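You operate a simulated robot arm through the tools that you are given. There is no shell and no other tool.

The job below is to be done with a simulated robot arm. You get a single attempt, and the scene is never put back.

Task
Brush the spilt feed into the dustpan; empty it into the spill tub.
Fine: brush and pan go back. Set down upright: hand brush. What is to be rubbed or washed off counts as gone when no trace of it is left.
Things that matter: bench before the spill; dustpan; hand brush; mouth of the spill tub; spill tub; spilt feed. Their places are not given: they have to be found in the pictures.

Only the result counts: the job must be done as asked and must still hold three seconds after the hand-in. Knocking over, shifting, dropping, spilling or breaking anything else fails it.

Robot
A 6-joint arm with a two-finger gripper, fixed in place. Base frame: the origin is on the floor under the middle of its stand, x ahead of it, y to its left, z up; the work surface is at about z = 0.8. Lengths are in m, angles in degrees, forces in N, time in s.
With the tool pointing down near the work surface it reaches from about 0.1 to 0.7 m from the base axis. Its first joint turns from -66.0 to 66.0 degrees. Payload 2.45 kg.
The TCP is the grasp point between the finger pads, 0.03 m short of the fingertips. In the tool frame z runs along the fingers and y along their closing line. The gripper opens to 0.106 m; its body begins 0.079 m behind the TCP.
Orientation is told as [roll, pitch, yaw] about the base's x, y, z axes, in that order, counted from this pose: with the fingers straight down and closing along the base's y, the tool's x points along the base's -x, its y along +y and its z along -z.

Tools
- The arm moves only by the tool servo_tool. Its argument "motion" is a list of rows, each an object (a shift or turn left out is 0, a gripper value left out holds the last) with "travel": the shift along the tool's x, y, z in units of 500 mm (1.0 is 500 mm), a list of three; "dr": the turn, a rotation vector about the tool's x, y, z in units of 120 degrees (1.0 is 120 degrees), a list of three; "jaw": the closure in counts, from 0 (fully open) to 255 (shut). In form: [{"travel": [x, y, z], "dr": [wx, wy, wz], "jaw": jaw}, ...]. A call has 1 to 20 rows; each row is the pose to reach, as a shift and turn from the pose commanded when the call began, along the tool's axes at that moment. A call with a number of a shift or a turn outside -1 to 1 is refused whole. Rows are played at 5 a second. More than 0.05 m and 8.6 degrees between two rows, or a gripper value outside its range, and nothing of the call is played. A pose out of reach is approached as far as the arm can. The call stops where the force on the tool passes 40 N (or 10 N more than at its start, if that is more) or the arm is blocked; 0.2 s more then pass. The fingers move at their own pace (about 0.153 m/s each) and stop on an object; they squeeze with about 43 N. The grip force told is the motor's: it shows also when the fingers shut on nothing. Time passes only in rows, and 0.2 s behind the last, so rows that repeat a pose let the fingers close. It gives the time, the measured TCP pose, the force on the tool (base axes), the opening and the grip force at its end, in the units of the frame above (readings bear some noise), with the torque about the TCP (base axes, N m) and any sound that the robot's microphone picked up.
- Cameras (640 x 400 px; columns grow to the right, rows downward): "scene" is fixed at [0.0468, 0.4084, 1.399]; the picture's right is [-0.85, -0.53, 0.00], its down [-0.33, 0.52, -0.79] and it looks along [0.42, -0.67, -0.61] (base axes); focal length 242 px, centre (320, 200). "wrist" rides on the gripper at [0.076, -0.002, -0.106] in the tool frame; the picture's right is [0.02, 1.00, 0.00], its down [-0.78, 0.02, -0.62] and it looks along [-0.62, 0.01, 0.78] (tool axes); focal length 247 px, centre (320, 200).
- snapshot(camera): a new picture of that camera. It takes no simulated time.
- measure_at(camera, pixels): for up to 12 pixels [column, row] of the newest picture of that camera ("zoom" is the newest enlarged one), the place [x, y, z] in the base frame of the surface seen there, good to about 0.002 m. It takes no simulated time.
- close_up(camera, box): a new picture of the part [left, top, right, bottom] of that camera's present view, enlarged. It takes no simulated time.
- job_done(): hands the job in; it is judged then, once.

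Open the gripper and draw the arm clear of the work before you hand the job in, unless the task says otherwise.

The tools are called after "Request:" as name(argument=value, ...) on one line, values as JSON. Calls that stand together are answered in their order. servo_tool: Moves the arm, as the interface text tells. Its arguments: {"type":"object","properties":{"motion":{"type":"array","items":{"type":"object","properties":{"travel":{"type":"array","items":{"type":"number"}},"dr":{"type":"array","items":{"type":"number"}},"jaw":{"type":"number"}}}}},"required":["motion"]} The other tools are called the same way: snapshot (camera) takes a picture; measure_at (camera, pixels) gives the place of the surface under pixels of a picture; close_up (camera, box) takes an enlarged picture of a part of a camera's view; job_done () hands the job in.

At the start:

```text
t: 0.0
tcp_pos: [0.4227, -0.0828, 1.1797]
tcp_rot: [0.0, -0.1, 0.1]
force: [-0.3, 0.3, -0.2]
wrist_torque: [-0.02, 0.0, -0.01]
opening: 0.106
finger_force: 0.1
```

scene: 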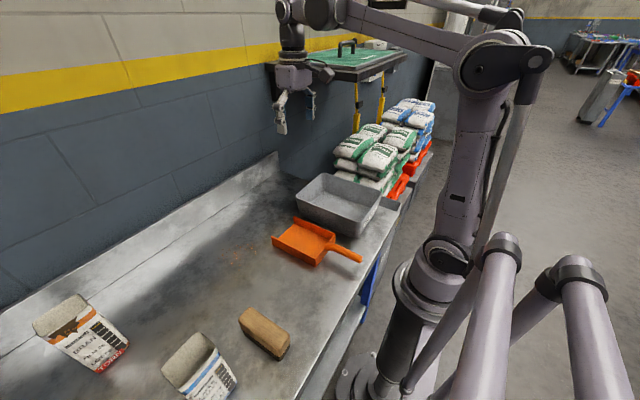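
wrist: 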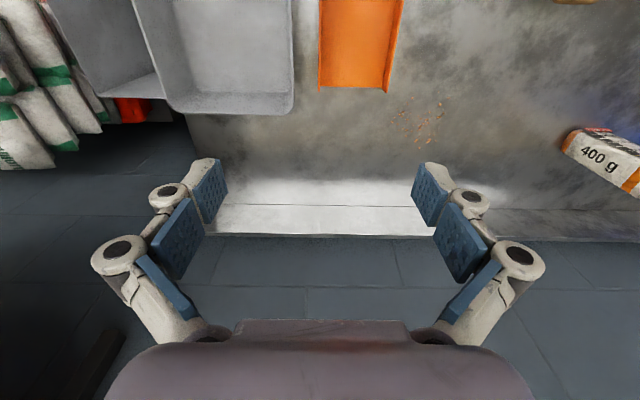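

The scene shows an orange dustpan near (310,243), a brush near (264,333), a grey tub near (338,203), and faint spilt feed near (240,253). I'll enlarge these regions before moving.

Request:
close_up(camera="scene", box=[200, 160, 420, 300])

Request:
close_up(camera="wrist", box=[280, 0, 640, 225])

```text
2.86 times, centred on (310, 230) of scene
```

zoom: 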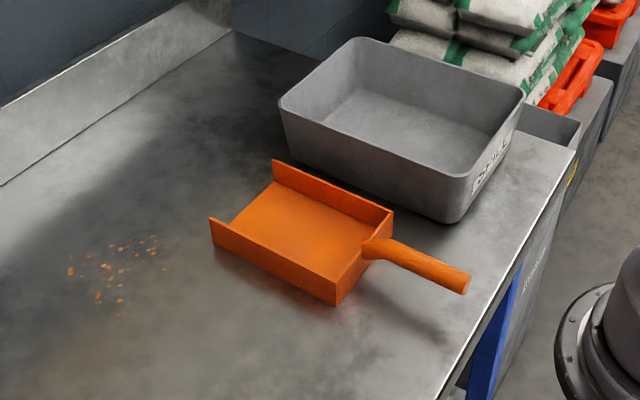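

```text
1.78 times, centred on (460, 112) of wrist
```

zoom: 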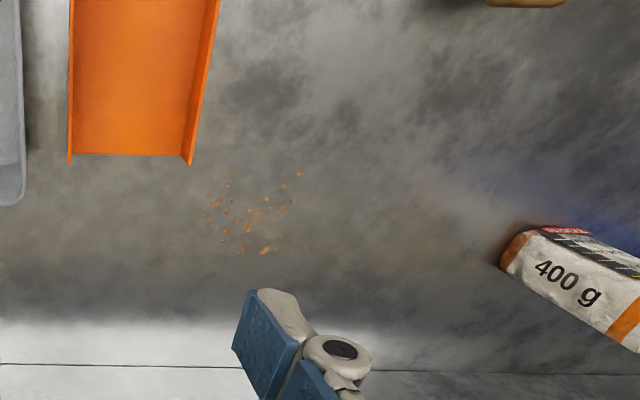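

The pan's open side faces away from the robot (toward the wall), handle toward the robot; feed lies beyond the pan lip and to +y. Let me measure the key points.

Request:
measure_at(camera="wrist", pixels=[[320, 86], [387, 92], [355, 60], [404, 4], [322, 4], [400, 113], [440, 102], [430, 140], [405, 125], [428, 128], [300, 100], [360, 190]])

Request:
measure_at(camera="scene", pixels=[[272, 237], [296, 217], [335, 233], [316, 265], [328, 244], [360, 261], [305, 242], [297, 192], [322, 173], [381, 182], [358, 235], [338, 205]])

Request:
close_up(camera="scene", box=[20, 270, 340, 400])

```text
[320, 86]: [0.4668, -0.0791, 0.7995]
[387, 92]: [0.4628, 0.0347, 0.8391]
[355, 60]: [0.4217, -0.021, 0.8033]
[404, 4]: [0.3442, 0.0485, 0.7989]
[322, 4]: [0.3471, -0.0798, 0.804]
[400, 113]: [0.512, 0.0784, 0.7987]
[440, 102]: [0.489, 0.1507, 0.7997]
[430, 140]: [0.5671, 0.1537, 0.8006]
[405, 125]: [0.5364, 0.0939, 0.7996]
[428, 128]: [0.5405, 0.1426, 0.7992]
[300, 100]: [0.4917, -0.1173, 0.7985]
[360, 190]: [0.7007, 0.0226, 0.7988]
```

```text
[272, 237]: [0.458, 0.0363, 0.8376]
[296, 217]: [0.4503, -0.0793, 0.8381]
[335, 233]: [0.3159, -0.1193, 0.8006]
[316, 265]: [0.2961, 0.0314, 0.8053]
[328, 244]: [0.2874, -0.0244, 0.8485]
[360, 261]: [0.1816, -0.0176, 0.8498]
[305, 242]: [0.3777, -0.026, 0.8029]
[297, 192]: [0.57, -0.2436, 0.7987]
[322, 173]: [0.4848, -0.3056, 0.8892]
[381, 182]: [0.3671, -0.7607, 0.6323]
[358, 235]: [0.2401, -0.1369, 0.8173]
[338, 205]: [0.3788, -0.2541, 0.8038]
```

```text
2.00 times, centred on (180, 335) of scene
```

zoom: 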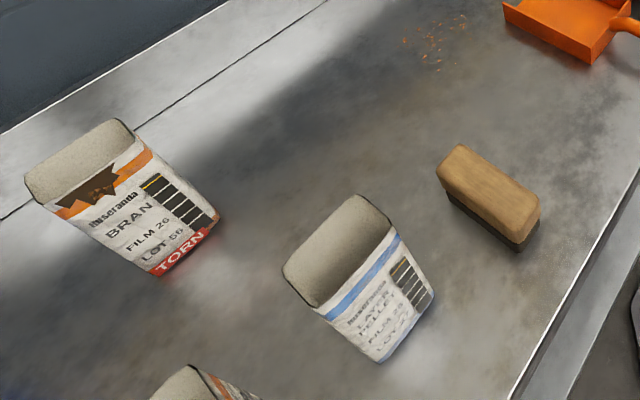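

Feed lies about x 0.49–0.57, y 0.08–0.155; pan lip at x≈0.467, y −0.08…0.035. Now I measure the brush (zoom around (490,190)) and the neighbouring bags.

Request:
measure_at(camera="zoom", pixels=[[460, 146], [440, 172], [515, 230], [538, 197], [490, 188], [450, 202], [515, 250], [537, 222], [500, 208], [375, 360], [430, 300], [218, 218]])

Request:
close_up(camera="scene", box=[224, 295, 304, 345])

```text
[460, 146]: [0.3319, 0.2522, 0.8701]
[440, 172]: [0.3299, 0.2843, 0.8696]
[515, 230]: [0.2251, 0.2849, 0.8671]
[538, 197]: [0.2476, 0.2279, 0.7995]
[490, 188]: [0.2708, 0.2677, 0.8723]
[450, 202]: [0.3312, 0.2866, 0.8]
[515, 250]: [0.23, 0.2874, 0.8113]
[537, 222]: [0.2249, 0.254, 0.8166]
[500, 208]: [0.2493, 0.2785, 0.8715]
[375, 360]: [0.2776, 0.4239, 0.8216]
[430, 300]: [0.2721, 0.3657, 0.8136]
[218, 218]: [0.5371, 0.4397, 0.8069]
```

```text
8.00 times, centred on (264, 320) of scene
```

zoom: 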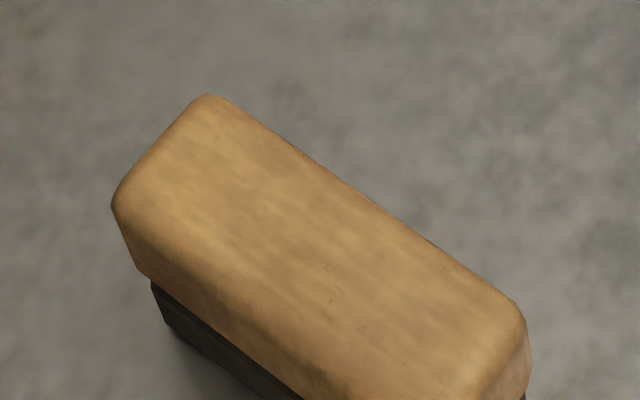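

The brush is a block about 0.11 long (along x, 0.225–0.333) by 0.038 wide (y 0.25–0.288), top at z≈0.872. I'll move to a viewing pose above the spill and pan lip to see grain size and lip geometry.

Request:
servo_tool(motion=[{"travel": [0.0065, 0.0574, 0.05]}, {"travel": [0.013, 0.1147, 0.1]}, {"travel": [0.0195, 0.172, 0.15]}, {"travel": [0.026, 0.2295, 0.2]}, {"travel": [0.0325, 0.2868, 0.25]}, {"travel": [0.039, 0.3442, 0.3]}, {"travel": [0.0454, 0.3616, 0.36]}, {"travel": [0.0454, 0.3616, 0.4]}])

```text
t: 1.8
tcp_pos: [0.4009, 0.0973, 0.9782]
tcp_rot: [-0.1, -0.1, 0.1]
force: [0.3, -0.1, -0.8]
wrist_torque: [0.0, 0.0, -0.01]
opening: 0.1057
finger_force: 0.1
```

The arm is at (0.40, 0.097, 0.978); I take pictures from both cameras to see the spill and pan lip.

Request:
snapshot(camera="wrist")

Request:
snapshot(camera="scene")

```text
taken
```

wrist: 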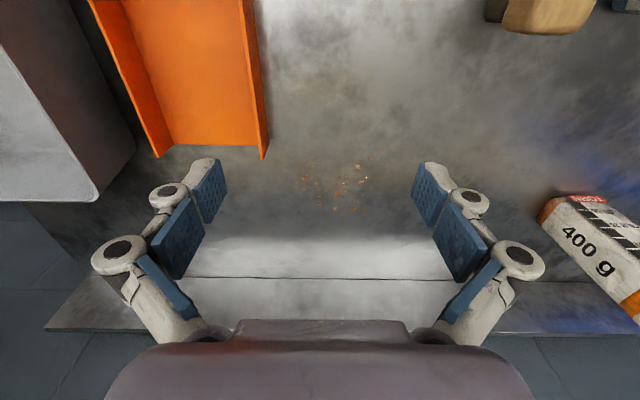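

```text
taken
```

scene: 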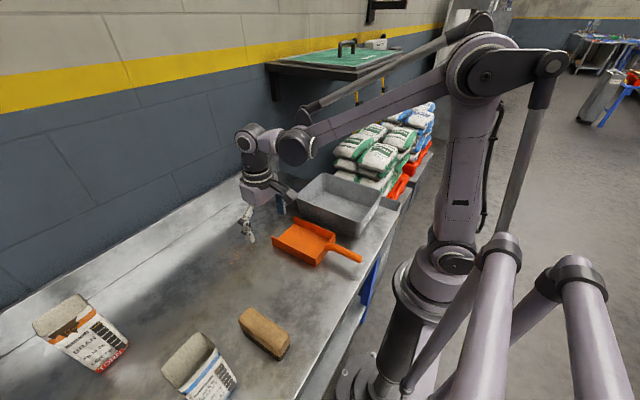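

The wrist view shows the spill around (335,185) and pan lip at (160–265,155). I'll enlarge it.

Request:
close_up(camera="wrist", box=[270, 140, 400, 221])

Request:
measure_at(camera="wrist", pixels=[[305, 165], [315, 160], [365, 178], [350, 210], [338, 185], [310, 190], [335, 205], [155, 155], [262, 157], [170, 145], [258, 145], [240, 148]])

```text
4.92 times, centred on (335, 180) of wrist
```

zoom: 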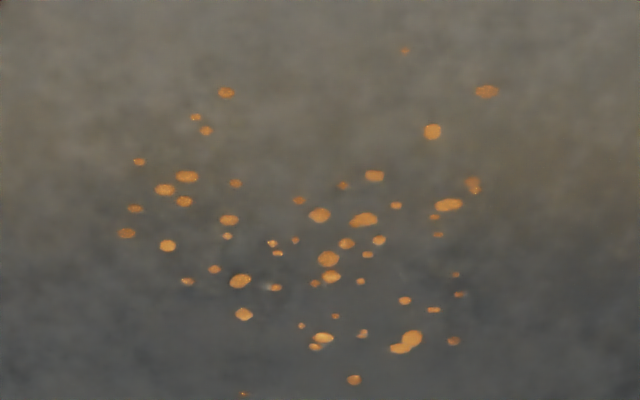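

```text
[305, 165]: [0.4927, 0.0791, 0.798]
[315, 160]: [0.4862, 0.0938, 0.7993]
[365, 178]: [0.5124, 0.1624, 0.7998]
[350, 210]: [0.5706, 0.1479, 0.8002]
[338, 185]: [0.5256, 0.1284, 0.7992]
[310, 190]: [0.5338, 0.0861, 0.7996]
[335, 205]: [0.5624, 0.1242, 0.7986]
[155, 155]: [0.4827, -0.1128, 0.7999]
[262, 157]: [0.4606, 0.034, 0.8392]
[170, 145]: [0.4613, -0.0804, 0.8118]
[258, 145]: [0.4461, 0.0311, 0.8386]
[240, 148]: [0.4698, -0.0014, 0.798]
```

The specks look like small flat grains spread over a patch. I measure the extremes of the patch with the zoomed picture.

Request:
measure_at(camera="zoom", pixels=[[118, 233], [405, 50], [487, 92], [243, 393], [353, 380], [455, 342], [226, 92], [138, 161], [460, 294], [475, 185], [320, 215], [412, 340]])

Request:
measure_at(camera="scene", pixels=[[300, 185], [325, 172], [383, 186], [361, 237], [298, 205], [352, 237], [382, 190], [340, 183], [330, 207], [311, 194], [345, 222], [370, 195]])

Request:
close_up(camera="scene", box=[260, 160, 420, 260])

```text
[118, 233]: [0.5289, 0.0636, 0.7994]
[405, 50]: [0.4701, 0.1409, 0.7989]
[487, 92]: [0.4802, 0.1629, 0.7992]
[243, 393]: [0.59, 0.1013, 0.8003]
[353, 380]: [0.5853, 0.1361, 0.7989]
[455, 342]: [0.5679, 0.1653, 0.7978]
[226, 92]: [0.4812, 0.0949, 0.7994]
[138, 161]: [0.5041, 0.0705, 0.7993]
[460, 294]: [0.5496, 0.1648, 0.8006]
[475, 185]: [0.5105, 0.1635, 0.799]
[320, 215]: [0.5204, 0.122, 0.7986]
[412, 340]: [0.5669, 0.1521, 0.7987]
```

```text
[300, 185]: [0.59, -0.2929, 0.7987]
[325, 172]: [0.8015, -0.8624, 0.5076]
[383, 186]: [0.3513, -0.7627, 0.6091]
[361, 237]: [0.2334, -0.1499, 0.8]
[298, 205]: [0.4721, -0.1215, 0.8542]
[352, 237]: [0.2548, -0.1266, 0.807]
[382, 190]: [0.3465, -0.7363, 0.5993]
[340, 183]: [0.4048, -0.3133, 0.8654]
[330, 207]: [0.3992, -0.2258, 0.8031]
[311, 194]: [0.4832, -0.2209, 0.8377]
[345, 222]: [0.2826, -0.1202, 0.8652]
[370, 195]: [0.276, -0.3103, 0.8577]
```

```text
4.00 times, centred on (340, 210) of scene
```

zoom: 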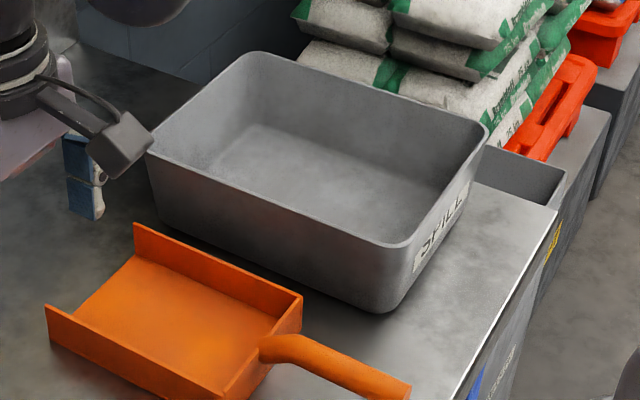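

The tub (labelled SPILL) is clear; I measure its rim corners and pan wall tops from this zoom.

Request:
measure_at(camera="zoom", pixels=[[398, 245], [150, 152], [255, 53], [485, 132], [280, 203], [370, 92], [448, 185], [200, 102], [300, 170], [380, 312], [145, 160], [45, 312]])

Request:
measure_at(camera="wrist", pixels=[[505, 15], [585, 20], [545, 10], [500, 28], [575, 32], [600, 3], [545, 30], [560, 215], [100, 190], [5, 60], [80, 60], [120, 150]])

```text
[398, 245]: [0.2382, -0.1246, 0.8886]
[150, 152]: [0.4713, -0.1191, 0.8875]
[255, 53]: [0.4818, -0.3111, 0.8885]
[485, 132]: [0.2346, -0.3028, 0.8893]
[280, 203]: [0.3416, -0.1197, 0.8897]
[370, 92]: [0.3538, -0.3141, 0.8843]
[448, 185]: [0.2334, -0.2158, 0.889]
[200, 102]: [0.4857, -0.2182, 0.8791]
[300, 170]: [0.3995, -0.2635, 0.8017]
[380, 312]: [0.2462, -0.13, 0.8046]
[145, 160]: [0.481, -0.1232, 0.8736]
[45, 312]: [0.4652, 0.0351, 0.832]
```

```text
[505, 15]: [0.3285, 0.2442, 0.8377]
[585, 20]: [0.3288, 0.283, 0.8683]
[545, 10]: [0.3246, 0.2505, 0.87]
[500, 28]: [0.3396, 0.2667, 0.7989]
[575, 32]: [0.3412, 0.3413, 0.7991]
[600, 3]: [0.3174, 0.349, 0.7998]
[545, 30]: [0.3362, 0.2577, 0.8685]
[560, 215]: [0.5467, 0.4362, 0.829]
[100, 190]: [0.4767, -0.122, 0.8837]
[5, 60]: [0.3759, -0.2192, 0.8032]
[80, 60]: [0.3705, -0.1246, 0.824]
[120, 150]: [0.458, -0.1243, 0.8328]
```

Spill spans x 0.47–0.59, y 0.063–0.165; tub rim spans x 0.233–0.485, y −0.315…−0.119, z 0.889. Before touching anything I test, in free space over the tub, whether the arm can pitch enough to tip the pan there.

Request:
servo_tool(motion=[{"travel": [0.0, 0.0, -0.09]}, {"travel": [0.0, 0.0, -0.18]}, {"travel": [0.02, -0.05, -0.25]}, {"travel": [0.04, -0.1, -0.32]}, {"travel": [0.06, -0.17, -0.36]}, {"travel": [0.08, -0.25, -0.38]}, {"travel": [0.1, -0.33, -0.4]}, {"travel": [0.12, -0.41, -0.42]}, {"travel": [0.14, -0.49, -0.44]}, {"travel": [0.17, -0.56, -0.444]}, {"travel": [0.2, -0.628, -0.444]}])

Request:
servo_tool(motion=[{"dr": [0, 0.07, 0]}, {"dr": [0, 0.14, 0]}, {"dr": [0, 0.21, 0]}, {"dr": [0, 0.28, 0]}, {"dr": [0, 0.35, 0]}, {"dr": [0, 0.42, 0]}, {"dr": [0, 0.49, 0]}, {"dr": [0, 0.5, 0]}, {"dr": [0, 0.5, 0]}])

```text
t: 4.2
tcp_pos: [0.3013, -0.215, 1.2032]
tcp_rot: [-0.1, -0.1, 0.0]
force: [-0.8, 0.3, 0.0]
wrist_torque: [0.0, -0.01, 0.01]
opening: 0.1059
finger_force: 0.1
```

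```text
t: 6.2
tcp_pos: [0.2978, -0.2217, 1.2019]
tcp_rot: [-0.6, 29.2, 0.1]
force: [-0.5, 0.1, -0.2]
wrist_torque: [-0.01, -0.03, 0.01]
opening: 0.1059
finger_force: 0.0
out of reach, approached as far as the arm can: row 4, 5, 6, 7, 8, 9
```

Forward pitch is limited to about 29° here, so that tipping route won't do alone. I undo it and then test with the gripper yawed −90° (pan mouth would face −y).

Request:
servo_tool(motion=[{"dr": [0, -0.07, 0]}, {"dr": [0, -0.14, 0]}, {"dr": [0, -0.21, 0]}, {"dr": [0, -0.25, 0]}])

```text
t: 7.2
tcp_pos: [0.2971, -0.2217, 1.2027]
tcp_rot: [-0.5, -0.8, 0.5]
force: [0.7, 0.2, 0.4]
wrist_torque: [-0.02, 0.01, 0.03]
opening: 0.1057
finger_force: 0.1
```

The pose returned to near zero pitch, so commands continue from the achieved pose. Now yaw −90° while moving to (0.36, −0.14, 1.2).

Request:
servo_tool(motion=[{"travel": [-0.03, 0.04, 0], "dr": [0, 0, 0.07]}, {"travel": [-0.06, 0.08, 0], "dr": [0, 0, 0.14]}, {"travel": [-0.09, 0.12, 0], "dr": [0, 0, 0.21]}, {"travel": [-0.12, 0.16, 0], "dr": [0, 0, 0.28]}, {"travel": [-0.12, 0.16, 0], "dr": [0, 0, 0.35]}, {"travel": [-0.12, 0.16, 0], "dr": [0, 0, 0.42]}, {"travel": [-0.12, 0.16, 0], "dr": [0, 0, 0.49]}, {"travel": [-0.12, 0.16, 0], "dr": [0, 0, 0.56]}, {"travel": [-0.12, 0.16, 0], "dr": [0, 0, 0.63]}, {"travel": [-0.12, 0.16, 0], "dr": [0, 0, 0.7]}, {"travel": [-0.12, 0.16, 0], "dr": [0, 0, 0.75]}])

Request:
servo_tool(motion=[{"dr": [0, 0.07, 0]}, {"dr": [0, 0.14, 0]}, {"dr": [0, 0.21, 0]}, {"dr": [0, 0.28, 0]}, {"dr": [0, 0.35, 0]}, {"dr": [0, 0.42, 0]}, {"dr": [0, 0.49, 0]}, {"dr": [0, 0.5, 0]}])

```text
t: 9.6
tcp_pos: [0.3566, -0.1421, 1.2025]
tcp_rot: [0.7, -0.8, -89.7]
force: [0.2, 0.3, -0.5]
wrist_torque: [0.01, -0.03, 0.03]
opening: 0.1061
finger_force: 0.2
```

```text
t: 11.4
tcp_pos: [0.4097, -0.0717, 1.2013]
tcp_rot: [4.0, 57.4, -88.6]
force: [0.1, 0.6, -0.4]
wrist_torque: [-0.02, 0.01, 0.01]
opening: 0.1062
finger_force: 0.0
out of reach, approached as far as the arm can: row 6, 7, 8
```

At yaw −90° the tilt reaches about 57° (at (0.41, −0.07)). Let me look at the arm's configuration to understand the limits.

Request:
snapshot(camera="scene")

Request:
snapshot(camera="wrist")

```text
taken
```

scene: 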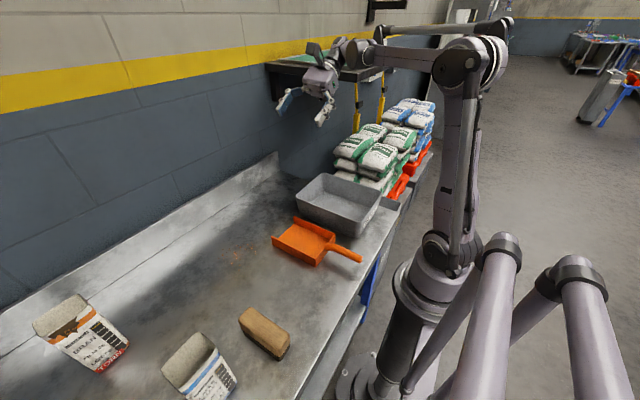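

```text
taken
```

wrist: 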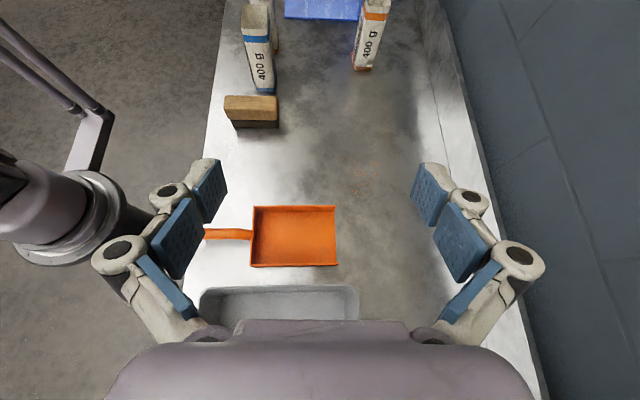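

The limit is the wrist bend (~120°). With the pan mouth facing the robot (yaw ≈ −180°) the tilt should be easy, so I undo the tilt and test that orientation.

Request:
servo_tool(motion=[{"dr": [0, -0.07, 0]}, {"dr": [0, -0.14, 0]}, {"dr": [0, -0.21, 0]}, {"dr": [0, -0.28, 0]}, {"dr": [0, -0.35, 0]}, {"dr": [0, -0.42, 0]}, {"dr": [0, -0.475, 0]}])

Request:
servo_tool(motion=[{"dr": [0, 0, 0.07]}, {"dr": [0, 0, 0.14]}, {"dr": [0, 0, 0.21]}, {"dr": [0, 0, 0.28]}, {"dr": [0, 0, 0.35]}, {"dr": [0, 0, 0.42]}, {"dr": [0, 0, 0.49]}, {"dr": [0, 0, 0.56]}, {"dr": [0, 0, 0.63]}, {"dr": [0, 0, 0.7]}, {"dr": [0, 0, 0.75]}])

```text
t: 13.0
tcp_pos: [0.4089, -0.0724, 1.2021]
tcp_rot: [2.2, 0.4, -91.9]
force: [0.0, -0.3, 0.4]
wrist_torque: [0.0, -0.02, -0.04]
opening: 0.1059
finger_force: 0.0
```

```text
t: 15.4
tcp_pos: [0.4096, -0.0736, 1.2025]
tcp_rot: [-0.5, 2.1, 178.0]
force: [-0.9, -0.3, -0.2]
wrist_torque: [0.03, -0.01, 0.01]
opening: 0.1059
finger_force: 0.0
```

Yaw 180° is reachable. Now I move to (0.44, −0.217, 1.16) and tilt 65° to test the pouring pose.

Request:
servo_tool(motion=[{"travel": [0.015, 0.07, 0.02]}, {"travel": [0.03, 0.14, 0.04]}, {"travel": [0.045, 0.21, 0.06]}, {"travel": [0.06, 0.287, 0.08]}])

Request:
servo_tool(motion=[{"dr": [0, 0.07, 0]}, {"dr": [0, 0.14, 0]}, {"dr": [0, 0.21, 0]}, {"dr": [0, 0.28, 0]}, {"dr": [0, 0.35, 0]}, {"dr": [0, 0.42, 0]}, {"dr": [0, 0.49, 0]}, {"dr": [0, 0.56, 0]}])

```text
t: 16.4
tcp_pos: [0.436, -0.2171, 1.1627]
tcp_rot: [-0.6, 2.1, 178.2]
force: [-0.1, -0.1, -0.6]
wrist_torque: [0.03, 0.03, 0.02]
opening: 0.1061
finger_force: 0.0
```

```text
t: 18.2
tcp_pos: [0.4347, -0.217, 1.162]
tcp_rot: [-1.3, 69.5, 176.9]
force: [0.2, 0.6, 0.4]
wrist_torque: [-0.03, -0.03, 0.0]
opening: 0.1059
finger_force: 0.1
```

The 70° pour pose is reachable over the tub. I untilt and yaw back to 0 to go fetch the pan.

Request:
servo_tool(motion=[{"dr": [0, -0.07, 0]}, {"dr": [0, -0.14, 0]}, {"dr": [0, -0.21, 0]}, {"dr": [0, -0.28, 0]}, {"dr": [0, -0.35, 0]}, {"dr": [0, -0.42, 0]}, {"dr": [0, -0.49, 0]}, {"dr": [0, -0.56, 0]}, {"dr": [0, -0.58, 0]}])

Request:
servo_tool(motion=[{"dr": [0, 0, -0.07]}, {"dr": [0, 0, -0.14]}, {"dr": [0, 0, -0.21]}, {"dr": [0, 0, -0.28]}, {"dr": [0, 0, -0.35]}, {"dr": [0, 0, -0.42]}, {"dr": [0, 0, -0.49]}, {"dr": [0, 0, -0.56]}, {"dr": [0, 0, -0.63]}, {"dr": [0, 0, -0.7]}, {"dr": [0, 0, -0.75]}])

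Request:
servo_tool(motion=[{"dr": [0, 0, -0.07]}, {"dr": [0, 0, -0.14]}, {"dr": [0, 0, -0.21]}, {"dr": [0, 0, -0.28]}, {"dr": [0, 0, -0.35]}, {"dr": [0, 0, -0.42]}, {"dr": [0, 0, -0.49]}, {"dr": [0, 0, -0.56]}, {"dr": [0, 0, -0.63]}, {"dr": [0, 0, -0.7]}, {"dr": [0, 0, -0.75]}])

```text
t: 20.2
tcp_pos: [0.435, -0.2179, 1.1627]
tcp_rot: [-0.5, -0.4, 178.0]
force: [0.2, -0.2, -0.4]
wrist_torque: [0.01, 0.01, -0.01]
opening: 0.1058
finger_force: 0.0
```

```text
t: 22.6
tcp_pos: [0.4354, -0.2177, 1.1621]
tcp_rot: [-0.3, 0.5, -91.7]
force: [-0.8, 0.1, 0.5]
wrist_torque: [0.03, 0.04, 0.03]
opening: 0.1058
finger_force: 0.1
```

```text
t: 25.0
tcp_pos: [0.4342, -0.2174, 1.1627]
tcp_rot: [0.6, 0.3, -1.8]
force: [0.9, -0.4, 0.3]
wrist_torque: [0.01, 0.03, -0.01]
opening: 0.1059
finger_force: 0.1
```

Orientation is nearly level again. I now move above the pan handle at (0.22, −0.022, 1.0), correcting the small yaw error.

Request:
servo_tool(motion=[{"travel": [0.0535, 0.049, 0.0], "dr": [0.005, -0.0025, -0.015]}, {"travel": [0.107, 0.0975, 0.04], "dr": [0.005, -0.0025, -0.015]}, {"travel": [0.16, 0.146, 0.08], "dr": [0.005, -0.0025, -0.015]}, {"travel": [0.214, 0.195, 0.12], "dr": [0.005, -0.0025, -0.015]}, {"travel": [0.2675, 0.244, 0.16], "dr": [0.005, -0.0025, -0.015]}, {"travel": [0.321, 0.2925, 0.2], "dr": [0.005, -0.0025, -0.015]}, {"travel": [0.375, 0.341, 0.25], "dr": [0.005, -0.0025, -0.015]}, {"travel": [0.428, 0.39, 0.29], "dr": [0.005, -0.0025, -0.015]}, {"travel": [0.428, 0.39, 0.326], "dr": [0.005, -0.0025, -0.015]}])

Request:
snapshot(camera="wrist")

Request:
close_up(camera="scene", box=[250, 190, 410, 290])

```text
t: 27.0
tcp_pos: [0.2281, -0.0133, 1.0002]
tcp_rot: [0.0, 0.0, -0.1]
force: [-0.9, -0.1, -0.9]
wrist_torque: [-0.01, 0.0, -0.02]
opening: 0.1061
finger_force: 0.1
```

```text
taken
```

wrist: 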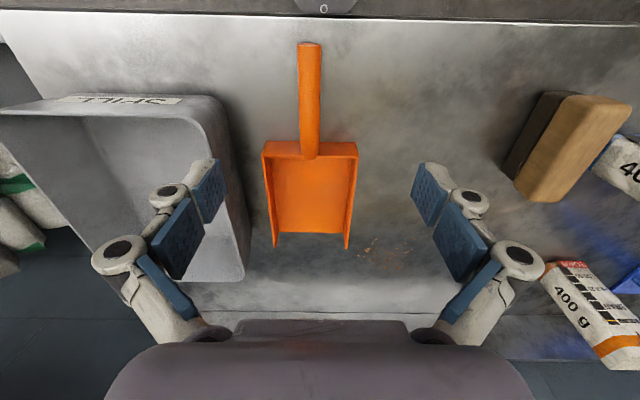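

```text
4.00 times, centred on (330, 240) of scene
```

zoom: 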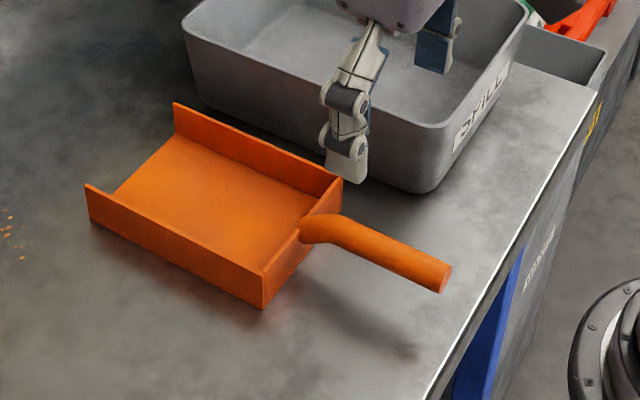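

The handle runs in the wrist picture from (310,45) to (310,155). I measure its points and the pan's edges.

Request:
measure_at(camera="wrist", pixels=[[310, 48], [310, 75], [310, 100], [310, 125], [310, 148], [300, 100], [320, 100], [270, 160], [350, 160], [308, 190], [277, 240], [347, 243]])

Request:
measure_at(camera="zoom", pixels=[[330, 215], [360, 227], [400, 248], [440, 272], [320, 238], [370, 258], [420, 282], [445, 283], [300, 240], [265, 290], [340, 190], [200, 200]])

```text
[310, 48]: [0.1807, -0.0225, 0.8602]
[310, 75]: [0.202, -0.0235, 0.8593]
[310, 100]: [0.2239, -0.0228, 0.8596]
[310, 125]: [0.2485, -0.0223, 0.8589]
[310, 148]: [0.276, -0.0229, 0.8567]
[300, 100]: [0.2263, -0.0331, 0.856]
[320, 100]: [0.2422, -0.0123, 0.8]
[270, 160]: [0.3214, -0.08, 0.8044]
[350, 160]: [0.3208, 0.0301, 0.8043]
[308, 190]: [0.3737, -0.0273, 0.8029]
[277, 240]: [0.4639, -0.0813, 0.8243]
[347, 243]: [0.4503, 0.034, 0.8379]
```

```text
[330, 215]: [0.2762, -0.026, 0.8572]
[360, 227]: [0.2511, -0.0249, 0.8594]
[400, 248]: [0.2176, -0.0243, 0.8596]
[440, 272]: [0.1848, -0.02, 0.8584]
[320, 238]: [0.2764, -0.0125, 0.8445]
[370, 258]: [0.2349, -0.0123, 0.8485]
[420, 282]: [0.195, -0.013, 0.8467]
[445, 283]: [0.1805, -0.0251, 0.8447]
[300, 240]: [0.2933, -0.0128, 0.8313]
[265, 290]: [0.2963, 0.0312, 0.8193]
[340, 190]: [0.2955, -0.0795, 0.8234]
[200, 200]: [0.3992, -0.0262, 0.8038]
```

Handle axis is at y≈−0.023, z≈0.849, x 0.18–0.275, diameter ~0.022. I narrow the jaws to ~0.05 to keep clear of the tub, then descend to x=0.245.

Request:
servo_tool(motion=[{"travel": [-0.017, -0.01, 0.0], "jaw": 130}, {"travel": [-0.034, -0.0194, 0.05], "jaw": 130}, {"travel": [-0.034, -0.0194, 0.12], "jaw": 130}, {"travel": [-0.034, -0.0194, 0.18], "jaw": 130}, {"travel": [-0.034, -0.0194, 0.24], "jaw": 130}, {"travel": [-0.034, -0.0194, 0.28], "jaw": 130}, {"travel": [-0.034, -0.0194, 0.302], "jaw": 130}, {"travel": [-0.034, -0.0194, 0.302], "jaw": 130}])

Request:
close_up(camera="scene", box=[250, 190, 410, 290])

Request:
snapshot(camera="wrist")

```text
t: 28.8
tcp_pos: [0.2433, -0.0253, 0.8508]
tcp_rot: [-0.2, 0.0, 0.0]
force: [-0.4, 0.2, -0.6]
wrist_torque: [-0.01, 0.0, 0.01]
opening: 0.0521
finger_force: 0.0
```

```text
4.00 times, centred on (330, 240) of scene
```

zoom: 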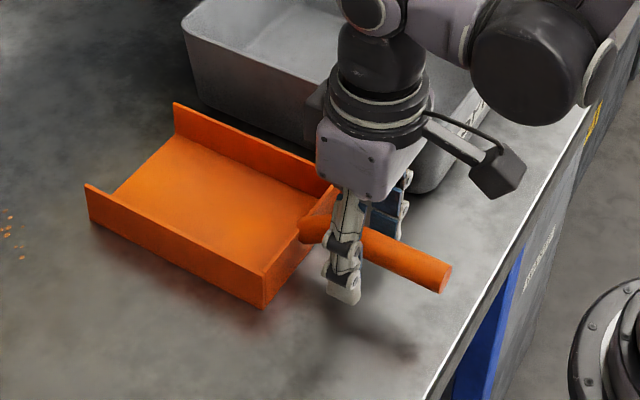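

```text
taken
```

wrist: 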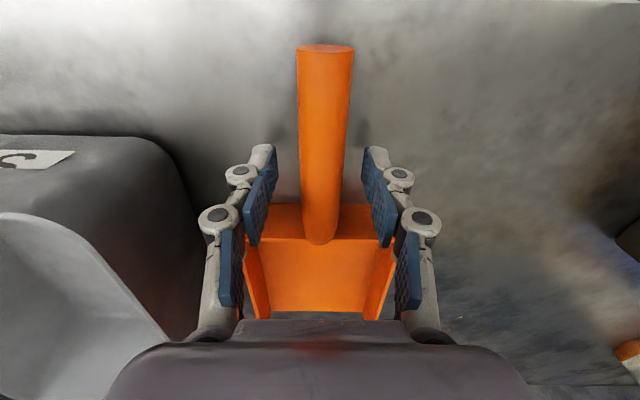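

The fingers straddle the handle, centred. I close the jaws.

Request:
servo_tool(motion=[{"travel": [0, 0.003, 0], "jaw": 255}, {"travel": [0, 0.003, 0], "jaw": 255}, {"travel": [0, 0.003, 0], "jaw": 255}, {"travel": [0, 0.003, 0], "jaw": 255}])

```text
t: 29.8
tcp_pos: [0.2441, -0.0245, 0.8509]
tcp_rot: [-0.1, 0.1, 0.0]
force: [-0.7, 0.0, -1.8]
wrist_torque: [0.02, 0.11, -0.03]
opening: 0.0194
finger_force: 40.5
```

Gripped (opening 0.0194, 40 N). I lift 2 cm and look for droop.

Request:
servo_tool(motion=[{"travel": [0, 0, -0.01]}, {"travel": [0, 0, -0.025]}, {"travel": [0, 0, -0.04]}, {"travel": [0, 0, -0.04]}])

Request:
close_up(camera="scene", box=[230, 190, 390, 290])

```text
t: 30.8
tcp_pos: [0.2442, -0.0231, 0.8711]
tcp_rot: [-0.1, 0.0, 0.0]
force: [-0.2, 0.3, -1.9]
wrist_torque: [0.01, 0.13, 0.0]
opening: 0.0195
finger_force: 40.0
```

```text
4.00 times, centred on (310, 240) of scene
```

zoom: 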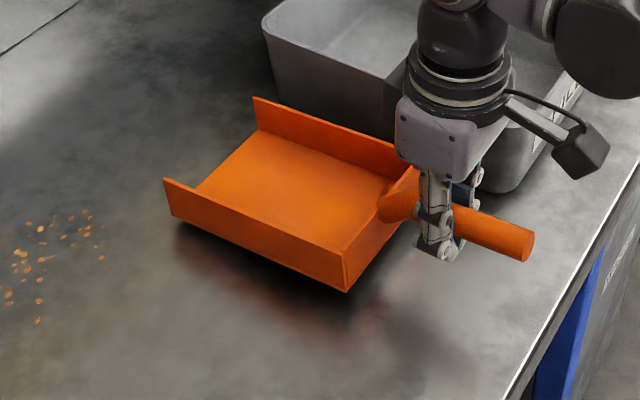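

The pan came up cleanly (≈1.9 N). I check its level by measuring wall tops.

Request:
measure_at(camera="zoom", pixels=[[168, 182], [345, 254], [258, 100], [280, 165], [350, 230], [172, 212], [346, 288]])

```text
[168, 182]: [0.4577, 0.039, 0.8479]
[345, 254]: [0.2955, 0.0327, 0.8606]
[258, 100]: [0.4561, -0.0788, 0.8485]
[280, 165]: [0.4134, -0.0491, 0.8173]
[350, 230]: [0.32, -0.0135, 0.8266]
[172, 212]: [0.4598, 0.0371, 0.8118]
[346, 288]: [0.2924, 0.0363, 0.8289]
```

The nose droops ~4.5°; I compensate by pitching −4.5°, then carry the pan to y≈0.115, x −0.010, and set it down with its mouth facing the spill.

Request:
servo_tool(motion=[{"travel": [0.01, 0.0, 0], "dr": [0, -0.0375, 0]}, {"travel": [0.02, 0.04, 0], "dr": [0, -0.0375, 0]}, {"travel": [0.02, 0.1, 0], "dr": [0, -0.0375, 0]}, {"travel": [0.02, 0.16, 0], "dr": [0, -0.0375, 0]}, {"travel": [0.02, 0.22, 0], "dr": [0, -0.0375, 0]}, {"travel": [0.02, 0.26, 0], "dr": [0, -0.0375, 0]}, {"travel": [0.02, 0.276, 0], "dr": [0, -0.0375, 0]}, {"travel": [0.02, 0.276, 0], "dr": [0, -0.0375, 0]}, {"travel": [0.02, 0.276, 0.015], "dr": [0, -0.0375, 0]}, {"travel": [0.02, 0.276, 0.03], "dr": [0, -0.0375, 0]}, {"travel": [0.02, 0.276, 0.036], "dr": [0, -0.0375, 0]}, {"travel": [0.02, 0.276, 0.036], "dr": [0, -0.0375, 0]}])

Request:
close_up(camera="scene", box=[200, 200, 360, 300])

```text
t: 33.4
tcp_pos: [0.2339, 0.1154, 0.8525]
tcp_rot: [-0.2, -4.5, 0.0]
force: [0.6, -0.4, -0.8]
wrist_torque: [-0.02, 0.12, -0.02]
opening: 0.0194
finger_force: 40.8
```

```text
4.00 times, centred on (280, 250) of scene
```

zoom: 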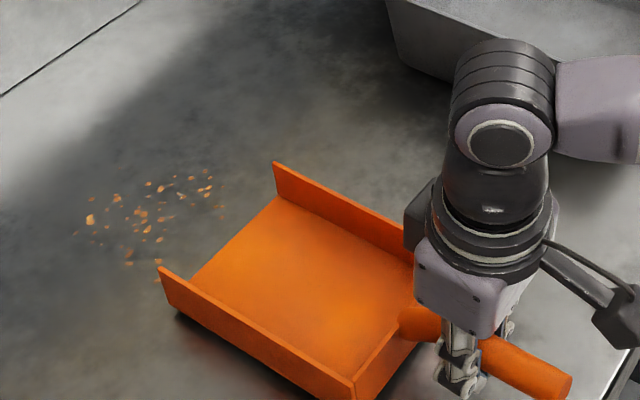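

The pan is close to touching down with its mouth toward the spill. I measure wall tops, lip and the nearest specks.

Request:
measure_at(camera="zoom", pixels=[[160, 268], [355, 378], [276, 164], [157, 281], [130, 262], [200, 275], [222, 205], [240, 235], [350, 330], [410, 260]])

```text
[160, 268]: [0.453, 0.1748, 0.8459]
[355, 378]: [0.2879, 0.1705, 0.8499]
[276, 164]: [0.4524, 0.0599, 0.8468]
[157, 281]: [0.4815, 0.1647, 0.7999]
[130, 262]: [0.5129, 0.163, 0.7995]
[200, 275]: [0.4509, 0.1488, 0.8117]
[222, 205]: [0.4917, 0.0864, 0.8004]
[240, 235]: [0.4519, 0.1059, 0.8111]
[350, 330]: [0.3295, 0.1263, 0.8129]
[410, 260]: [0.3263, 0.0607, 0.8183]
```

The pan is still ~8 mm above the bench. I lower in small steps while watching the force.

Request:
servo_tool(motion=[{"travel": [0, 0, 0.004]}, {"travel": [0, 0, 0.008]}, {"travel": [0, 0, 0.01]}, {"travel": [0, 0, 0.01]}])

Request:
close_up(camera="scene", box=[200, 200, 360, 300])

Request:
measure_at(camera="zoom", pixels=[[160, 270], [355, 379], [276, 166], [200, 277], [240, 238], [350, 332], [410, 262]])

```text
t: 34.4
tcp_pos: [0.2335, 0.1142, 0.8472]
tcp_rot: [-0.1, -4.5, 0.0]
force: [0.5, 0.8, -1.6]
wrist_torque: [-0.01, 0.1, -0.01]
opening: 0.0194
finger_force: 40.8
```

```text
4.00 times, centred on (280, 250) of scene
```

zoom: 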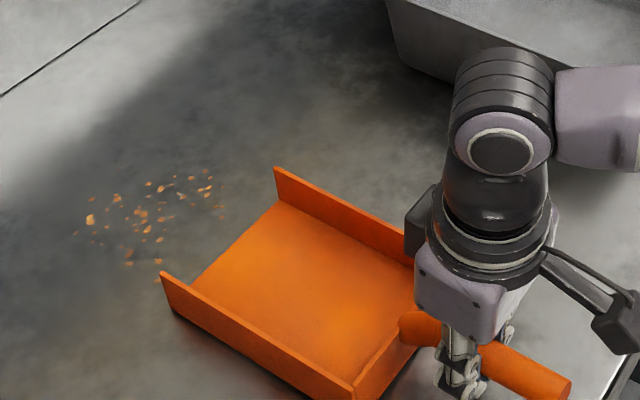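

```text
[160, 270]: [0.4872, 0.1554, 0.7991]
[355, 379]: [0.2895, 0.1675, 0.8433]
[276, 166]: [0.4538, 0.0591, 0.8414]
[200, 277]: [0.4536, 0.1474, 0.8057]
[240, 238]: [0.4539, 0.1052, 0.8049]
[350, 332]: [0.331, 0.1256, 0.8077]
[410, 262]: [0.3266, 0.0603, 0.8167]
```

About 2–3 mm to go; lower a bit more until contact.

Request:
servo_tool(motion=[{"travel": [0, 0, 0.003]}, {"travel": [0, 0, 0.006]}, {"travel": [0, 0, 0.006]}])

Request:
close_up(camera="scene", box=[200, 200, 360, 300])

Request:
measure_at(camera="zoom", pixels=[[162, 275], [355, 381], [276, 169], [200, 280], [240, 241], [350, 334], [410, 264]])

```text
t: 35.2
tcp_pos: [0.2342, 0.1155, 0.845]
tcp_rot: [-0.1, -4.7, 0.0]
force: [-0.2, 0.0, 2.7]
wrist_torque: [0.01, -0.78, 0.07]
opening: 0.0194
finger_force: 40.7
```

```text
4.00 times, centred on (280, 250) of scene
```

zoom: 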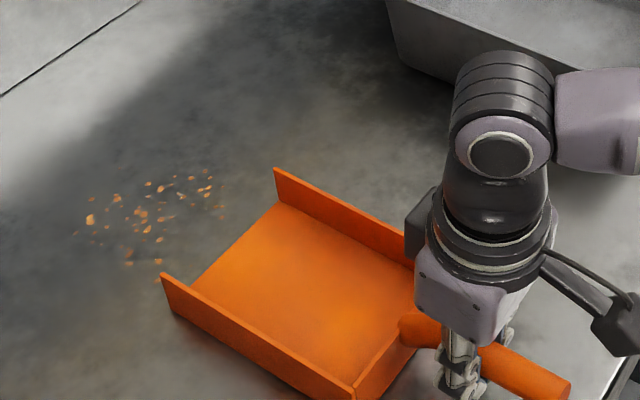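

```text
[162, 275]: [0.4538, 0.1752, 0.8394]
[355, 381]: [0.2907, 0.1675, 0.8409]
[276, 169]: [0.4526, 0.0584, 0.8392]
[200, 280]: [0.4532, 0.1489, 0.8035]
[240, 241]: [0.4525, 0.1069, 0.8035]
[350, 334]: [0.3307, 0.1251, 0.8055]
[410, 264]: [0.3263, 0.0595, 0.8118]
```

The pan rests flat (contact 2.7 N, lip at x≈0.456, y 0.058–0.176). I open the jaws and rise.

Request:
servo_tool(motion=[{"travel": [0, 0, 0], "jaw": 170}, {"travel": [0, 0, 0], "jaw": 130}, {"travel": [0, 0, 0], "jaw": 130}, {"travel": [0, 0, -0.03], "jaw": 130}, {"travel": [0, 0, -0.1], "jaw": 130}, {"travel": [0, 0, -0.2], "dr": [0, 0.0375, 0], "jaw": 130}, {"travel": [0, 0, -0.3], "dr": [0, 0.0375, 0], "jaw": 100}])

Request:
snapshot(camera="wrist")

Request:
snapshot(camera="scene")

```text
t: 36.8
tcp_pos: [0.2228, 0.1166, 0.9954]
tcp_rot: [0.0, 0.0, 0.0]
force: [0.0, -0.8, -0.2]
wrist_torque: [-0.01, 0.01, 0.0]
opening: 0.0643
finger_force: 0.1
```

```text
taken
```

wrist: 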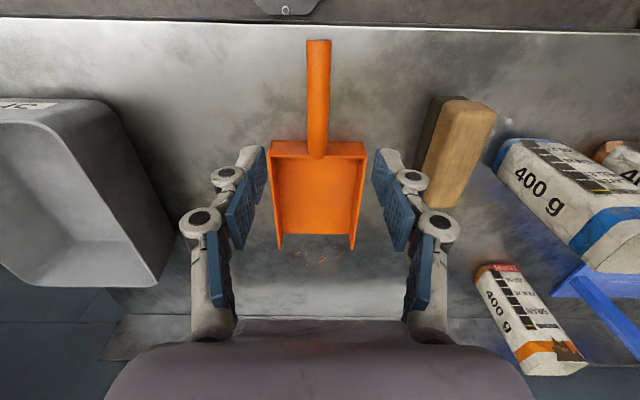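

```text
taken
```

scene: 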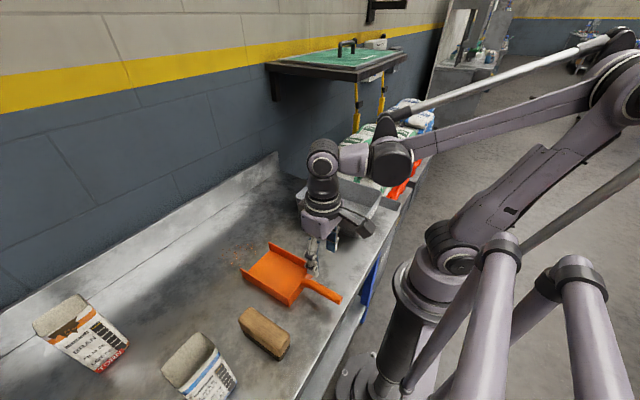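

The pan sits well before the spill. Now I measure the brush top edges and the pan position in the wrist view.

Request:
measure_at(camera="wrist", pixels=[[443, 105], [490, 112], [432, 195], [455, 203], [462, 150], [447, 150], [482, 150], [278, 246], [352, 247], [275, 160], [360, 160], [318, 45]])

Request:
close_up(camera="wrist", box=[400, 80, 528, 220])

Request:
close_up(camera="scene", box=[200, 280, 328, 360])

```text
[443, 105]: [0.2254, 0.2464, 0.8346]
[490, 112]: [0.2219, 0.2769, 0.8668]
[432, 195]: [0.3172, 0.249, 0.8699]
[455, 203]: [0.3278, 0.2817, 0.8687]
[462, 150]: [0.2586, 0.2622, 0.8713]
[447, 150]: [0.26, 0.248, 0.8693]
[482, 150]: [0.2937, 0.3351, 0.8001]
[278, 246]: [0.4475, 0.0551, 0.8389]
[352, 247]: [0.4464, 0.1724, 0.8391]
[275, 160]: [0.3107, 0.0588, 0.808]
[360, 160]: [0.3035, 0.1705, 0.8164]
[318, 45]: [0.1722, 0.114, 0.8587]
```

```text
2.86 times, centred on (464, 150) of wrist
```

zoom: 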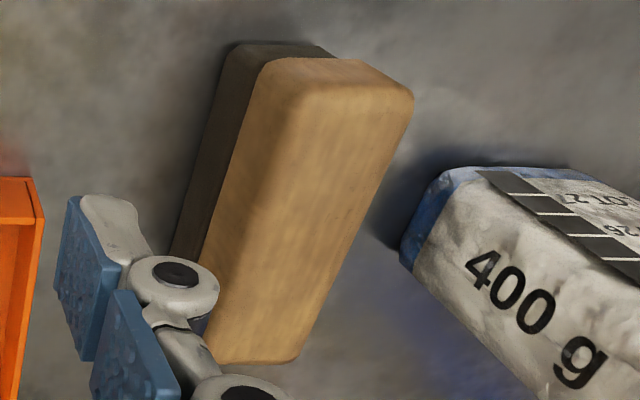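

```text
5.00 times, centred on (264, 320) of scene
```

zoom: 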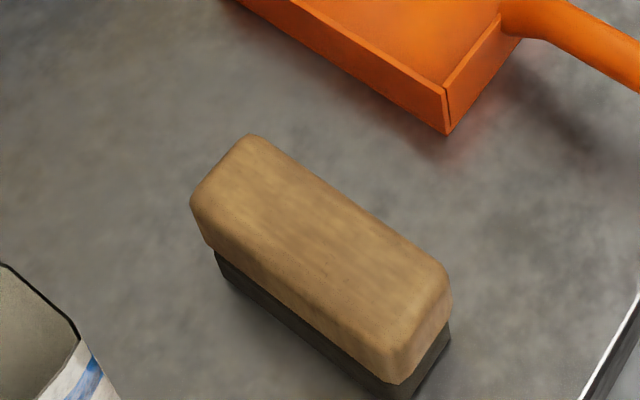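

The brush's centre is about (0.277, 0.266), its wood from z≈0.835 to 0.872. I move over it with jaws at ~0.065 to avoid the bag next to it, and look again.

Request:
servo_tool(motion=[{"travel": [-0.02, 0.06, 0], "jaw": 98}, {"travel": [-0.05, 0.12, 0], "jaw": 98}, {"travel": [-0.07, 0.19, 0], "jaw": 98}, {"travel": [-0.09, 0.25, 0], "jaw": 98}, {"travel": [-0.108, 0.298, 0.01], "jaw": 98}, {"travel": [-0.108, 0.298, 0.05], "jaw": 98}, {"travel": [-0.108, 0.298, 0.1], "jaw": 98}, {"travel": [-0.108, 0.298, 0.1], "jaw": 98}])

Request:
snapshot(camera="wrist")

Request:
close_up(camera="scene", box=[160, 260, 352, 380])

```text
t: 38.6
tcp_pos: [0.2766, 0.2646, 0.9432]
tcp_rot: [-0.1, 0.0, -0.1]
force: [-0.2, 0.1, -0.8]
wrist_torque: [-0.02, 0.0, 0.02]
opening: 0.0654
finger_force: 0.0
```

```text
taken
```

wrist: 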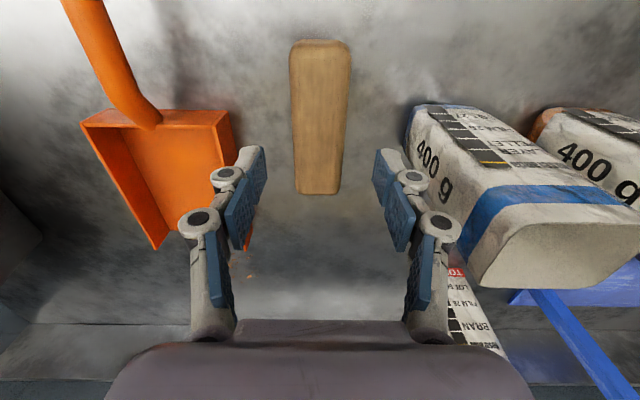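

```text
3.33 times, centred on (256, 320) of scene
```

zoom: 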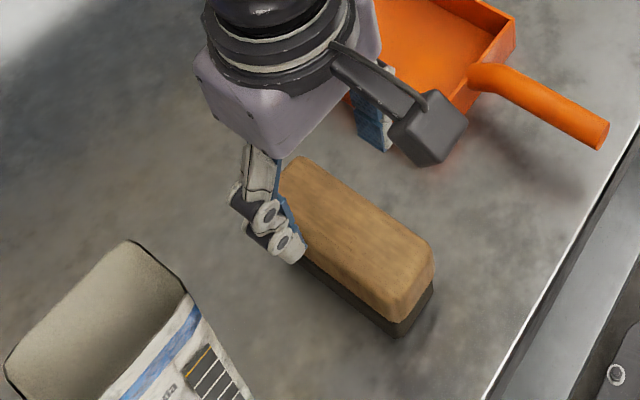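

Request:
measure_at(camera="wrist", pixels=[[293, 60], [349, 60], [296, 185], [338, 185], [320, 42], [318, 190], [295, 120], [345, 120], [320, 120], [425, 110], [478, 250], [400, 230]])

```text
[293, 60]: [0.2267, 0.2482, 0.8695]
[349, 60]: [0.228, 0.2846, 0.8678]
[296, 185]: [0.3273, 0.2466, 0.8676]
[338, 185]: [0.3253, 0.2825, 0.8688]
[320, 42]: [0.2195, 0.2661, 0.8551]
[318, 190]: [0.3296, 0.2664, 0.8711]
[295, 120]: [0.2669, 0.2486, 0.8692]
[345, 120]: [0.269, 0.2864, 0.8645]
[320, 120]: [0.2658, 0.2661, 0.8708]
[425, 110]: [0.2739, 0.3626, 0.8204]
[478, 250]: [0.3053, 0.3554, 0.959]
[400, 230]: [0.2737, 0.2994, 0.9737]
```

The brush is centred at (0.2755, 0.2655) with yaw ≈ −1°. I descend to z=0.857 and close.

Request:
servo_tool(motion=[{"travel": [0.002, 0.001, 0.05], "dr": [0, 0, 0.008], "jaw": 98}, {"travel": [0.002, 0.001, 0.1], "dr": [0, 0, 0.008], "jaw": 98}, {"travel": [0.002, 0.001, 0.14], "dr": [0, 0, 0.008], "jaw": 98}, {"travel": [0.002, 0.001, 0.165], "dr": [0, 0, 0.008], "jaw": 98}, {"travel": [0.002, 0.001, 0.172], "dr": [0, 0, 0.008], "jaw": 98}, {"travel": [0.002, 0.001, 0.172], "dr": [0, 0, 0.008], "jaw": 255}, {"travel": [0.002, 0.001, 0.172], "dr": [0, 0, 0.008], "jaw": 255}, {"travel": [0.002, 0.001, 0.172], "dr": [0, 0, 0.008], "jaw": 255}, {"travel": [0.002, 0.001, 0.172], "dr": [0, 0, 0.008], "jaw": 255}])

```text
t: 40.6
tcp_pos: [0.2746, 0.2655, 0.8571]
tcp_rot: [0.0, 0.0, -1.0]
force: [-0.1, -0.7, 0.8]
wrist_torque: [-0.07, 0.06, 0.06]
opening: 0.0409
finger_force: 43.1
```

Brush gripped (opening 0.041), bristle bottom is TCP z − 0.0575. I lift it and carry it to (0.525, 0.215, 0.93), beside the spill.

Request:
servo_tool(motion=[{"travel": [0, 0, -0.05]}, {"travel": [0, 0, -0.1]}, {"travel": [0, 0, -0.15], "dr": [0, 0, -0.008]}, {"travel": [-0.09, -0.02, -0.15], "dr": [0, 0, -0.008]}, {"travel": [-0.18, -0.04, -0.15], "dr": [0, 0, -0.008]}, {"travel": [-0.27, -0.06, -0.15], "dr": [0, 0, -0.008]}, {"travel": [-0.36, -0.08, -0.15], "dr": [0, 0, -0.008]}, {"travel": [-0.44, -0.1, -0.15], "dr": [0, 0, -0.008]}, {"travel": [-0.5, -0.1, -0.15], "dr": [0, 0, -0.008]}, {"travel": [-0.5, -0.1, -0.15], "dr": [0, 0, -0.008]}])

Request:
snapshot(camera="scene")

Request:
snapshot(camera="wrist")

```text
t: 42.8
tcp_pos: [0.5244, 0.2118, 0.9328]
tcp_rot: [-0.1, 0.0, 0.0]
force: [0.3, -0.4, -2.1]
wrist_torque: [-0.02, 0.01, 0.0]
opening: 0.0411
finger_force: 42.6
```

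```text
taken
```

scene: 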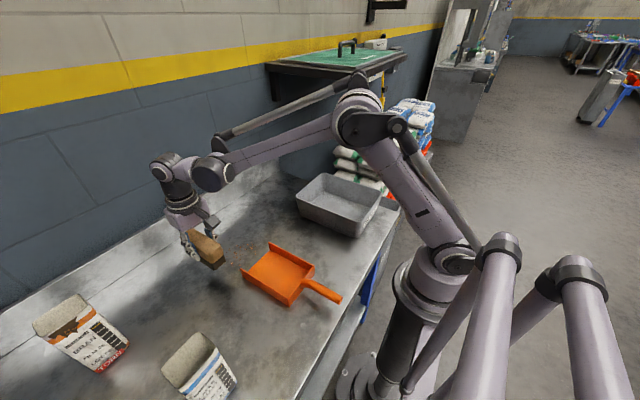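

```text
taken
```

wrist: 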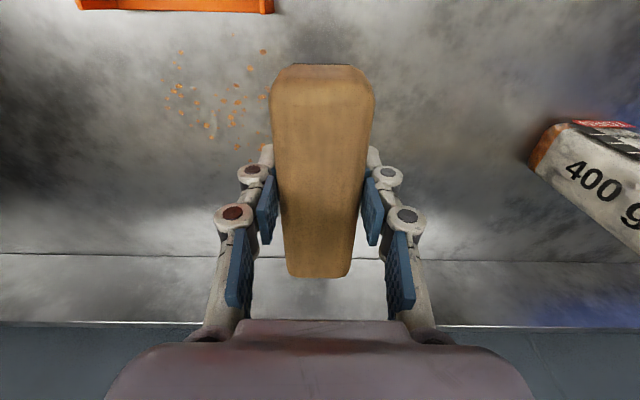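

The specks are visible left of the brush. I lower the brush to touch the bench at y≈0.212 and read the force.

Request:
servo_tool(motion=[{"travel": [0, 0, 0.06]}, {"travel": [0, 0, 0.11]}, {"travel": [0, 0, 0.14]}, {"travel": [0, 0, 0.15]}, {"travel": [0, 0, 0.153]}, {"travel": [0, 0, 0.153]}])

Request:
close_up(camera="scene", box=[150, 200, 310, 300])

```text
t: 44.2
tcp_pos: [0.5249, 0.2102, 0.8557]
tcp_rot: [-0.1, 0.0, 0.0]
force: [0.1, 1.5, 4.9]
wrist_torque: [-0.09, -0.08, 0.12]
opening: 0.0409
finger_force: 42.7
```

```text
4.00 times, centred on (230, 250) of scene
```

zoom: 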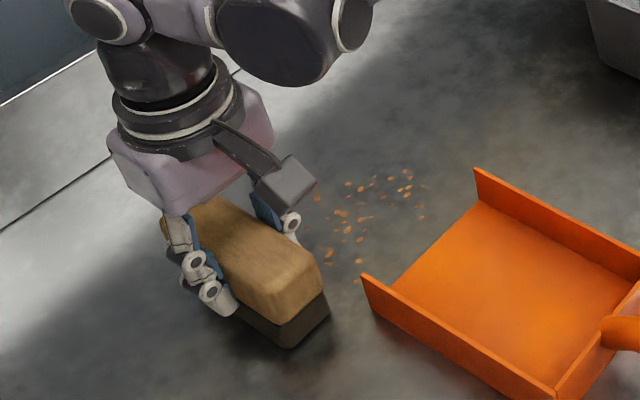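

Contact force ≈5 N, bristles on the bench. Test stroke: sweep −y by 4 cm slowly and look at how the specks react.

Request:
servo_tool(motion=[{"travel": [0, -0.02, 0]}, {"travel": [0, -0.04, 0]}, {"travel": [0, -0.06, 0]}, {"travel": [0, -0.08, 0]}])

Request:
close_up(camera="scene", box=[150, 200, 310, 300])

Request:
snapshot(camera="wrist")

```text
t: 45.2
tcp_pos: [0.5257, 0.1702, 0.8563]
tcp_rot: [-0.1, 0.0, 0.0]
force: [0.1, 7.5, 19.6]
wrist_torque: [0.17, 0.09, -0.04]
opening: 0.041
finger_force: 43.0
```

```text
4.00 times, centred on (230, 250) of scene
```

zoom: 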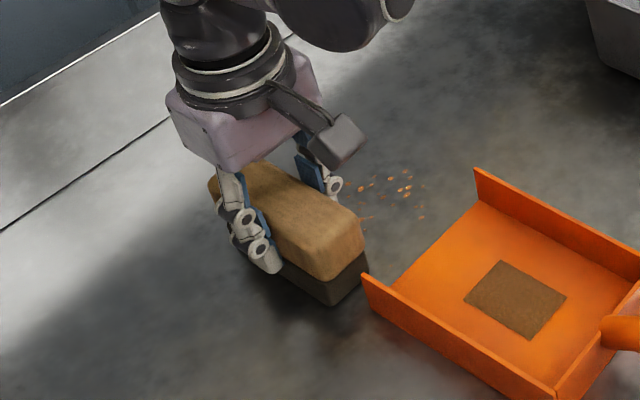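

```text
taken
```

wrist: 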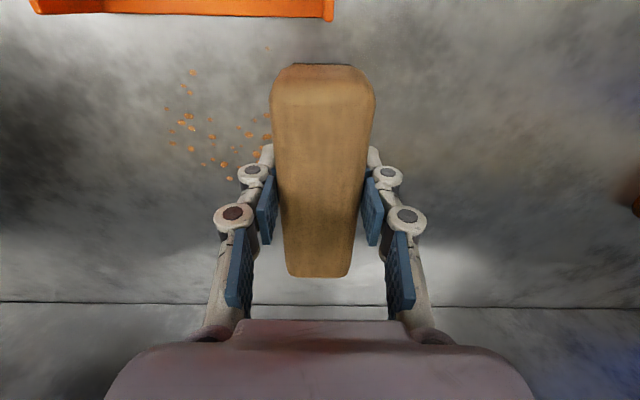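

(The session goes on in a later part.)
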